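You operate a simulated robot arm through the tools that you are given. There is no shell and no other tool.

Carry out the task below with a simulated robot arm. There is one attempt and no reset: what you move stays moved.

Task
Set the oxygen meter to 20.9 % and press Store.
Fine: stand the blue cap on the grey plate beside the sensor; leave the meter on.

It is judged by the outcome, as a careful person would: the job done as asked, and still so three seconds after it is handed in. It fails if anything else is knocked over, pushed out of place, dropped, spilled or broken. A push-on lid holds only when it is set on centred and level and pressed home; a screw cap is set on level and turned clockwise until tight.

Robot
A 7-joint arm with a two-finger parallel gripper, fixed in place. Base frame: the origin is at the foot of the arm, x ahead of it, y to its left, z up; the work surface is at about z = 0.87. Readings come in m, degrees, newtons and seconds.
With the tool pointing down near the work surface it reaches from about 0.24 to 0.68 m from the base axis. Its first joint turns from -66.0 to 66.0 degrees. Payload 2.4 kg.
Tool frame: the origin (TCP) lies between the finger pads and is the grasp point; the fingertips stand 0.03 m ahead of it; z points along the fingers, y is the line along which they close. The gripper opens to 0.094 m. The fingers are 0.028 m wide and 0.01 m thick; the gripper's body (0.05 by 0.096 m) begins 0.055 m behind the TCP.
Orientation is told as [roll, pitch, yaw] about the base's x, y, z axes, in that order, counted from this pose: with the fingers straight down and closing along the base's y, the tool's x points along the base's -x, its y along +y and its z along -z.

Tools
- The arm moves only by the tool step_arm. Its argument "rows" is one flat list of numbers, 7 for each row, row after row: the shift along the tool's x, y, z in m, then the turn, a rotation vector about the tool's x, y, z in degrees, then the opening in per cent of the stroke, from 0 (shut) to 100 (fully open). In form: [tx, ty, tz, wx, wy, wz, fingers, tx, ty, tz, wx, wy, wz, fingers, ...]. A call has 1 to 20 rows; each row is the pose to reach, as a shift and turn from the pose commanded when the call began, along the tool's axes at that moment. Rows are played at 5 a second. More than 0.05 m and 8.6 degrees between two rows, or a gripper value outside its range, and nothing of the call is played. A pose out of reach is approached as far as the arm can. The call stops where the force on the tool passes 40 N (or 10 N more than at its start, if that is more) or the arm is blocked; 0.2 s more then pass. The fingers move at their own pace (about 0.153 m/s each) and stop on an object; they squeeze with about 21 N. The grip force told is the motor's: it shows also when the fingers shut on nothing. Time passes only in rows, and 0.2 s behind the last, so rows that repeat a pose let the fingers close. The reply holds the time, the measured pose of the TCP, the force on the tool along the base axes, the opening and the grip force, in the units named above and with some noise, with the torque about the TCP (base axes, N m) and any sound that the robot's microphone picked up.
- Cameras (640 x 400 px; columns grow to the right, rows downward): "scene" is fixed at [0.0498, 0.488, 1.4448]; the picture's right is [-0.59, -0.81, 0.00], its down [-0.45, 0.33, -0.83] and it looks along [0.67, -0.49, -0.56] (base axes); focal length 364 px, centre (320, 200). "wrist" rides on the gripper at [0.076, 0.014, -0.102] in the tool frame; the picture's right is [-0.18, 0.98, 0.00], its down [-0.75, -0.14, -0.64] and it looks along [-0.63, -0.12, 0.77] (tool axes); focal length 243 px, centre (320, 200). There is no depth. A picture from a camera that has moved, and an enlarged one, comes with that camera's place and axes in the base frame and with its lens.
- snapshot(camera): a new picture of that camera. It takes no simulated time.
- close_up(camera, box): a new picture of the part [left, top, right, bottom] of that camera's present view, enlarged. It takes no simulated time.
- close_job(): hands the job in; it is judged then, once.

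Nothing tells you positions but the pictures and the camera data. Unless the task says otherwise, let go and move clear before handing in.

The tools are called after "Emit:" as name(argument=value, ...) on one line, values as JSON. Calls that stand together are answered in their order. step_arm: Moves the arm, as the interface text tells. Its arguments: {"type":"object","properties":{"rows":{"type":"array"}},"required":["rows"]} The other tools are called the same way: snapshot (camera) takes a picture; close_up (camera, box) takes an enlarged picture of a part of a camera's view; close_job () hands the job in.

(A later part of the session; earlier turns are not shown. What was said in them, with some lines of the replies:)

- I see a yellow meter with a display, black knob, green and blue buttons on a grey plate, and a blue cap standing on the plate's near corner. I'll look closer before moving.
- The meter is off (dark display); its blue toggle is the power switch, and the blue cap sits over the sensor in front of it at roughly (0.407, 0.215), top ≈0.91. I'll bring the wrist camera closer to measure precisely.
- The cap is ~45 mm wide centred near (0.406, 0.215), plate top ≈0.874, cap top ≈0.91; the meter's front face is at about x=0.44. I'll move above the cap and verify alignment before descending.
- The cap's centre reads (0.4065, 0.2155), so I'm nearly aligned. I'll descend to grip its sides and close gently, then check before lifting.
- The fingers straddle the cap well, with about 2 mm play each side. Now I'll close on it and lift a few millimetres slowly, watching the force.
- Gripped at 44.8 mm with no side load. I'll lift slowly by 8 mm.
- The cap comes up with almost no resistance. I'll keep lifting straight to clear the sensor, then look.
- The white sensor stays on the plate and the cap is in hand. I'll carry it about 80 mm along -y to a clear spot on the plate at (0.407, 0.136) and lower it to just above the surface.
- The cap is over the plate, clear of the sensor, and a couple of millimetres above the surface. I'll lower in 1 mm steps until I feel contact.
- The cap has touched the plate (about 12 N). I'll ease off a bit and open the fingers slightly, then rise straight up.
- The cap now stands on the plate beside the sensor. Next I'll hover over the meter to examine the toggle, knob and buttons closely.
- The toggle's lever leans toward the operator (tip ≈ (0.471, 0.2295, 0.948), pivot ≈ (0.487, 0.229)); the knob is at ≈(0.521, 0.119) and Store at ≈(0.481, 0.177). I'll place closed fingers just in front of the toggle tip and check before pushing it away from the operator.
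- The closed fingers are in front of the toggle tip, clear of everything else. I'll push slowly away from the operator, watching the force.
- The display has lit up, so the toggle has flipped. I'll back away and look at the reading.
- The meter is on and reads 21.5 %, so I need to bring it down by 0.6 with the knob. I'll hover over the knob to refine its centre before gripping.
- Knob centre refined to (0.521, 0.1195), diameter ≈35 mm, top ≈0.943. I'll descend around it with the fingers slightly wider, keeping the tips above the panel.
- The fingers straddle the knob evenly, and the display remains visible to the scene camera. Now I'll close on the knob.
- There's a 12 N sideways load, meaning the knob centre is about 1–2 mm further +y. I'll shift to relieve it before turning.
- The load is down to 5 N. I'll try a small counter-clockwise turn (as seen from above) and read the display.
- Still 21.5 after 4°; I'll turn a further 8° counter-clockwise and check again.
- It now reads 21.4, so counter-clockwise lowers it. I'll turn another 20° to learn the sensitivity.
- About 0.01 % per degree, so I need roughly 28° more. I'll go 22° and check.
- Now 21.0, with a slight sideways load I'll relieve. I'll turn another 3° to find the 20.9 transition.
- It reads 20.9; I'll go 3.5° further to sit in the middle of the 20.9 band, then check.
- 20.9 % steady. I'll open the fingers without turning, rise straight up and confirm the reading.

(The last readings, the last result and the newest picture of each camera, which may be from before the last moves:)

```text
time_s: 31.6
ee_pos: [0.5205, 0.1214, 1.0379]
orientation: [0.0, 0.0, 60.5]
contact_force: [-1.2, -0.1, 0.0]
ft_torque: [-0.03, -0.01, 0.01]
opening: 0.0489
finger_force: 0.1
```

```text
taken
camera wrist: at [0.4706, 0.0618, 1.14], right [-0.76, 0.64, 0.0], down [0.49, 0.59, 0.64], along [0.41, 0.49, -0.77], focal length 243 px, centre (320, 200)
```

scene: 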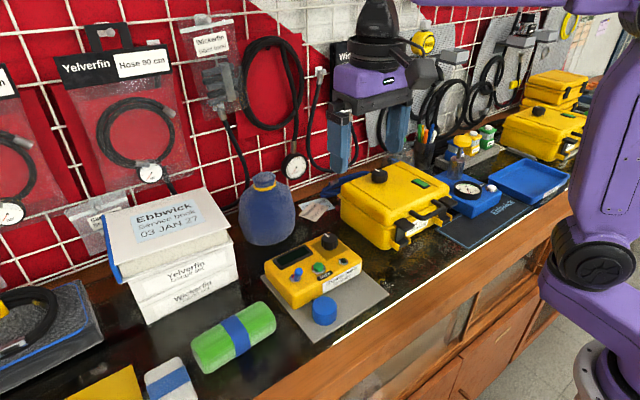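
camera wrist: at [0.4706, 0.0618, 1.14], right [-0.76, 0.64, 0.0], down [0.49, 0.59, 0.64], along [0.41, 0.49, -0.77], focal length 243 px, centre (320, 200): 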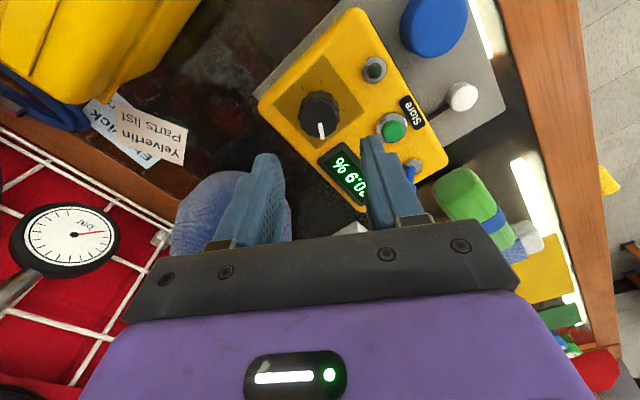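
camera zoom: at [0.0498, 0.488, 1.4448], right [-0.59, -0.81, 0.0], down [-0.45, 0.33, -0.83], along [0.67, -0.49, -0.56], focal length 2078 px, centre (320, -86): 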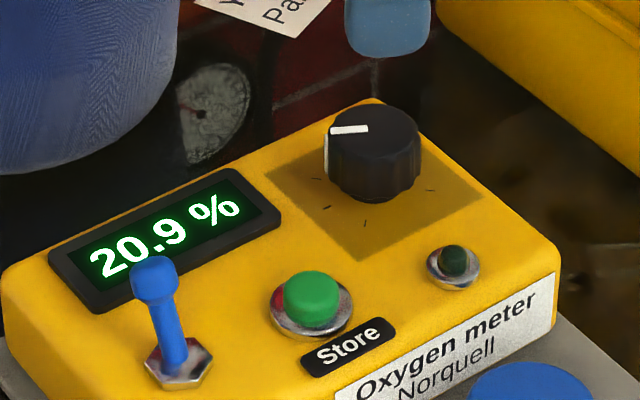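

The reading holds at 20.9 % after release. I'll turn the wrist back upright at this height, closing the fingers, ready to press Store.

Emit:
step_arm(rows=[0, 0, -0.01, 0, 0, 7, 30, 0, 0, -0.01, 0, 0, 14, 0, 0, 0, -0.01, 0, 0, 21, 0, 0, 0, -0.01, 0, 0, 28, 0, 0, 0, -0.01, 0, 0, 35, 0, 0, 0, -0.01, 0, 0, 42, 0, 0, 0, -0.01, 0, 0, 49, 0, 0, 0, -0.01, 0, 0, 55, 0, 0, 0, -0.01, 0, 0, 60.5, 0, 0, 0, -0.01, 0, 0, 60.5, 0])

```text
time_s: 33.8
ee_pos: [0.521, 0.1205, 1.0486]
orientation: [0.0, 0.0, 0.0]
contact_force: [0.1, -0.3, 0.2]
ft_torque: [0.0, 0.01, 0.02]
opening: 0.0
finger_force: 21.0
```

The gripper is square again with fingers closed. Moving over the Store button to hover ~25 mm above it.

Emit:
step_arm(rows=[0.02, 0.03, 0, 0, 0, 0, 0, 0.042, 0.0573, 0, 0, 0, 0, 0, 0.042, 0.0573, 0.03, 0, 0, 0, 0, 0.042, 0.0573, 0.063, 0, 0, 0, 0, 0.042, 0.0573, 0.063, 0, 0, 0, 0])

Emit:
close_up(camera="scene", box=[270, 215, 370, 285])

Emit:
close_up(camera="wrist", box=[200, 60, 440, 220])

```text
time_s: 35.0
ee_pos: [0.4789, 0.1791, 0.9858]
orientation: [0.0, 0.0, 0.0]
contact_force: [0.1, 0.6, -0.3]
ft_torque: [0.0, 0.0, -0.02]
opening: 0.0
finger_force: 20.8
```

```text
5.71 times, centred on (320, 250) of scene
camera zoom: at [0.0498, 0.488, 1.4448], right [-0.59, -0.81, 0.0], down [-0.45, 0.33, -0.83], along [0.67, -0.49, -0.56], focal length 2078 px, centre (320, -86)
```

zoom: 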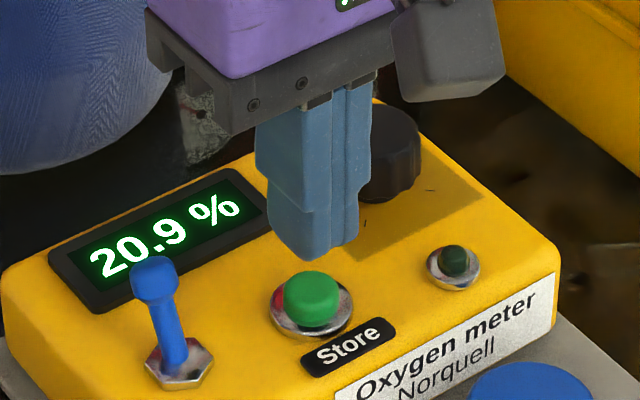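

```text
2.50 times, centred on (320, 140) of wrist
camera zoom: at [0.4027, 0.1928, 1.0871], right [0.18, 0.98, 0.0], down [0.75, -0.14, 0.64], along [0.63, -0.12, -0.77], focal length 606 px, centre (320, 350)
```

zoom: 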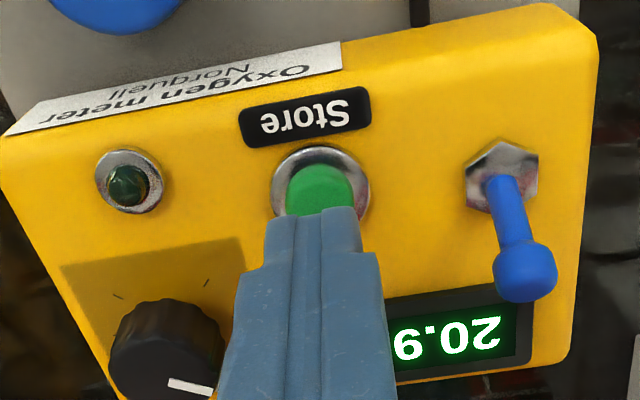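

The fingertips are centred over the Store button. I'll descend slowly in small steps and watch for contact and any click.

Emit:
step_arm(rows=[-0.001, 0, 0.01, 0, 0, 0, 0, -0.001, 0, 0.02, 0, 0, 0, 0, -0.001, 0, 0.024, 0, 0, 0, 0, -0.001, 0, 0.026, 0, 0, 0, 0, -0.001, 0, 0.0275, 0, 0, 0, 0])

Emit:
close_up(camera="scene", box=[270, 215, 370, 285])

```text
time_s: 36.2
ee_pos: [0.4795, 0.1778, 0.9581]
orientation: [0.0, 0.0, 0.0]
contact_force: [-0.3, 0.8, 2.0]
ft_torque: [0.03, 0.0, 0.0]
opening: 0.0001
finger_force: 21.0
heard: click
```

```text
5.71 times, centred on (320, 250) of scene
camera zoom: at [0.0497, 0.488, 1.4448], right [-0.59, -0.81, 0.0], down [-0.45, 0.33, -0.83], along [0.67, -0.49, -0.56], focal length 2078 px, centre (320, -86)
```

zoom: 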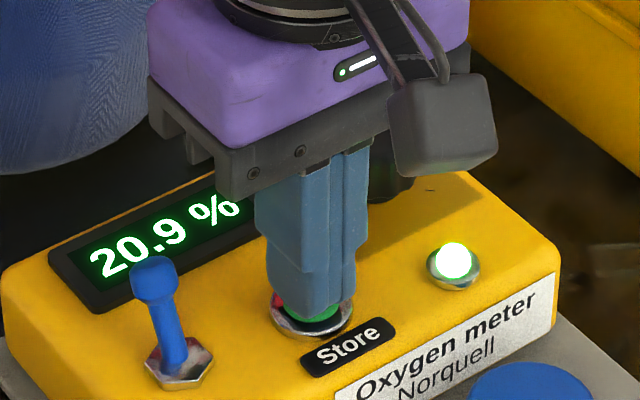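

A click was heard and the green lamp lit: the value is stored at 20.9 %. I'll lift straight up and move clear, then check everything.

Emit:
step_arm(rows=[0, 0, -0.01, 0, 0, 0, 0, 0, 0, -0.03, 0, 0, 0, 0, 0, 0, -0.06, 0, 0, 0, 0, 0, 0, -0.1, 0, 0, 0, 0, 0.04, -0.02, -0.14, 0, 0, 0, 0, 0.07, -0.03, -0.18, 0, 0, 0, 20, 0.09, -0.03, -0.2, 0, 0, 0, 20, 0.09, -0.03, -0.2, 0, 0, 0, 20])

Emit:
snapshot(camera="scene")

Emit:
close_up(camera="scene", box=[240, 210, 400, 350])

Emit:
snapshot(camera="wrist")

```text
refused: row 5 steps farther than a row can; nothing moved
```

```text
taken
```

scene: 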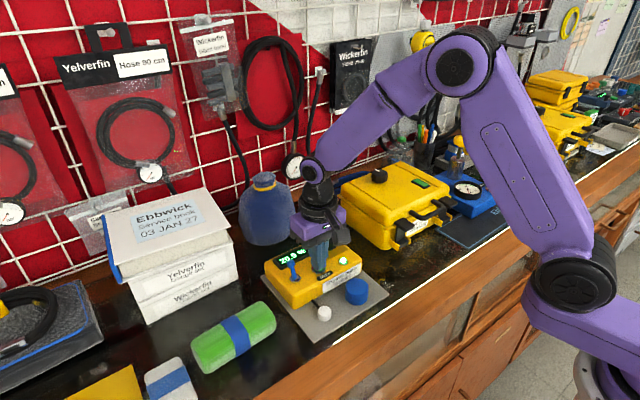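

```text
2.86 times, centred on (320, 280) of scene
camera zoom: at [0.0497, 0.488, 1.4448], right [-0.59, -0.81, 0.0], down [-0.45, 0.33, -0.83], along [0.67, -0.49, -0.56], focal length 1039 px, centre (320, -29)
```

zoom: 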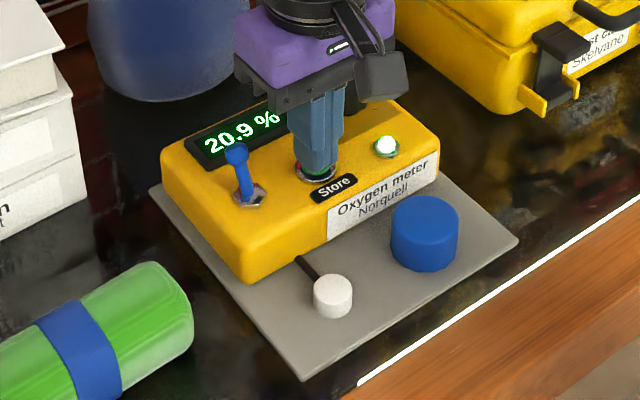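

```text
taken
camera wrist: at [0.4036, 0.1928, 1.0595], right [0.18, 0.98, 0.0], down [0.75, -0.14, 0.64], along [0.63, -0.12, -0.77], focal length 243 px, centre (320, 200)
```

wrist: 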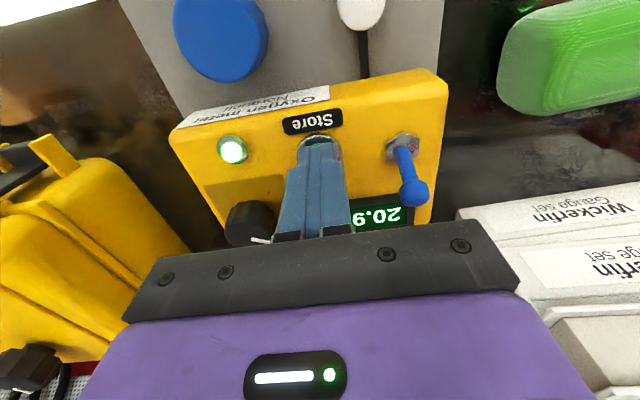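

The retreat was refused because one step was too large; the meter shows 20.9 % with the lamp lit. I'll retreat again with smaller steps, straight up first.

Emit:
step_arm(rows=[0, 0, -0.01, 0, 0, 0, 0, 0, 0, -0.03, 0, 0, 0, 0, 0, 0, -0.06, 0, 0, 0, 0, 0, 0, -0.09, 0, 0, 0, 0, 0, 0, -0.12, 0, 0, 0, 0, 0.02, -0.01, -0.15, 0, 0, 0, 0, 0.04, -0.02, -0.18, 0, 0, 0, 0, 0.06, -0.03, -0.21, 0, 0, 0, 0, 0.08, -0.04, -0.24, 0, 0, 0, 20, 0.08, -0.04, -0.24, 0, 0, 0, 20])

Emit:
snapshot(camera="scene")

Emit:
close_up(camera="scene", box=[240, 210, 400, 350])

Emit:
snapshot(camera="wrist")

```text
time_s: 38.4
ee_pos: [0.3989, 0.1386, 1.1979]
orientation: [0.0, 0.0, 0.0]
contact_force: [0.3, 0.1, 0.7]
ft_torque: [-0.04, -0.01, 0.02]
opening: 0.0189
finger_force: 0.0
```

```text
taken
```

scene: 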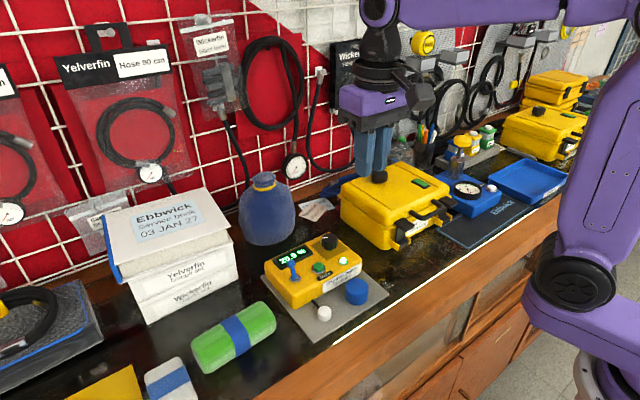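

```text
2.86 times, centred on (320, 280) of scene
camera zoom: at [0.0498, 0.488, 1.4448], right [-0.59, -0.81, 0.0], down [-0.45, 0.33, -0.83], along [0.67, -0.49, -0.56], focal length 1039 px, centre (320, -29)
```

zoom: 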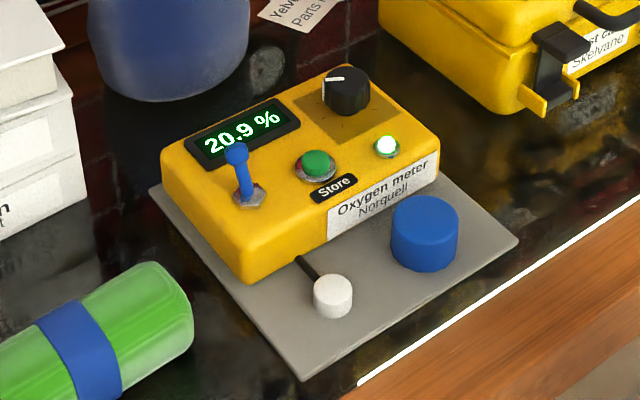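

```text
taken
camera wrist: at [0.3235, 0.1525, 1.2998], right [0.18, 0.98, 0.0], down [0.75, -0.14, 0.64], along [0.63, -0.12, -0.77], focal length 243 px, centre (320, 200)
```

wrist: 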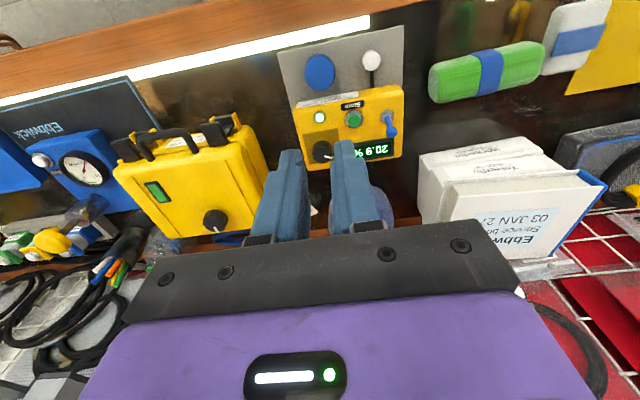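

All looks right: meter on at 20.9 %, lamp lit, cap standing on the plate beside the sensor, nothing else disturbed. I'll wait a few seconds to confirm the reading holds.

Emit:
step_arm(rows=[0, 0, 0, 0, 0, 0, 20, 0, 0, 0, 0, 0, 0, 20, 0, 0, 0, 0, 0, 0, 20, 0, 0, 0, 0, 0, 0, 20, 0, 0, 0, 0, 0, 0, 20, 0, 0, 0, 0, 0, 0, 20, 0, 0, 0, 0, 0, 0, 20, 0, 0, 0, 0, 0, 0, 20, 0, 0, 0, 0, 0, 0, 20, 0, 0, 0, 0, 0, 0, 20, 0, 0, 0, 0, 0, 0, 20, 0, 0, 0, 0, 0, 0, 20, 0, 0, 0, 0, 0, 0, 20, 0, 0, 0, 0, 0, 0, 20, 0, 0, 0, 0, 0, 0, 20, 0, 0, 0, 0, 0, 0, 20])

Emit:
close_up(camera="scene", box=[240, 210, 400, 350])

```text
time_s: 41.8
ee_pos: [0.3997, 0.1379, 1.198]
orientation: [0.0, 0.0, 0.1]
contact_force: [-0.5, 1.0, 0.0]
ft_torque: [-0.01, 0.04, 0.0]
opening: 0.0188
finger_force: 0.0
```

```text
2.86 times, centred on (320, 280) of scene
camera zoom: at [0.0498, 0.488, 1.4448], right [-0.59, -0.81, 0.0], down [-0.45, 0.33, -0.83], along [0.67, -0.49, -0.56], focal length 1039 px, centre (320, -29)
```

zoom: 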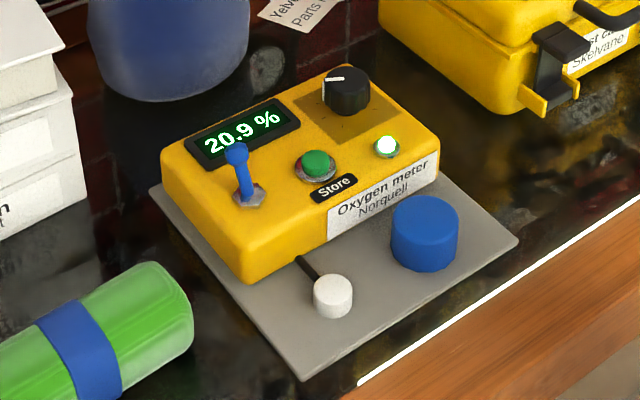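

The reading holds at 20.9 % with the lamp lit, the cap stands on the plate, and the arm is clear. Handing in.

Emit:
close_job()

```text
The job is handed in.
```

The oxygen meter is on and set to 20.9 %, and I pressed Store: I heard a click and the green lamp came on. The reading still showed 20.9 % more than three seconds later, just before I handed the job in.

The blue cap is standing on the grey plate beside the uncovered sensor. In the last pictures nothing else had moved, and the arm was well clear.
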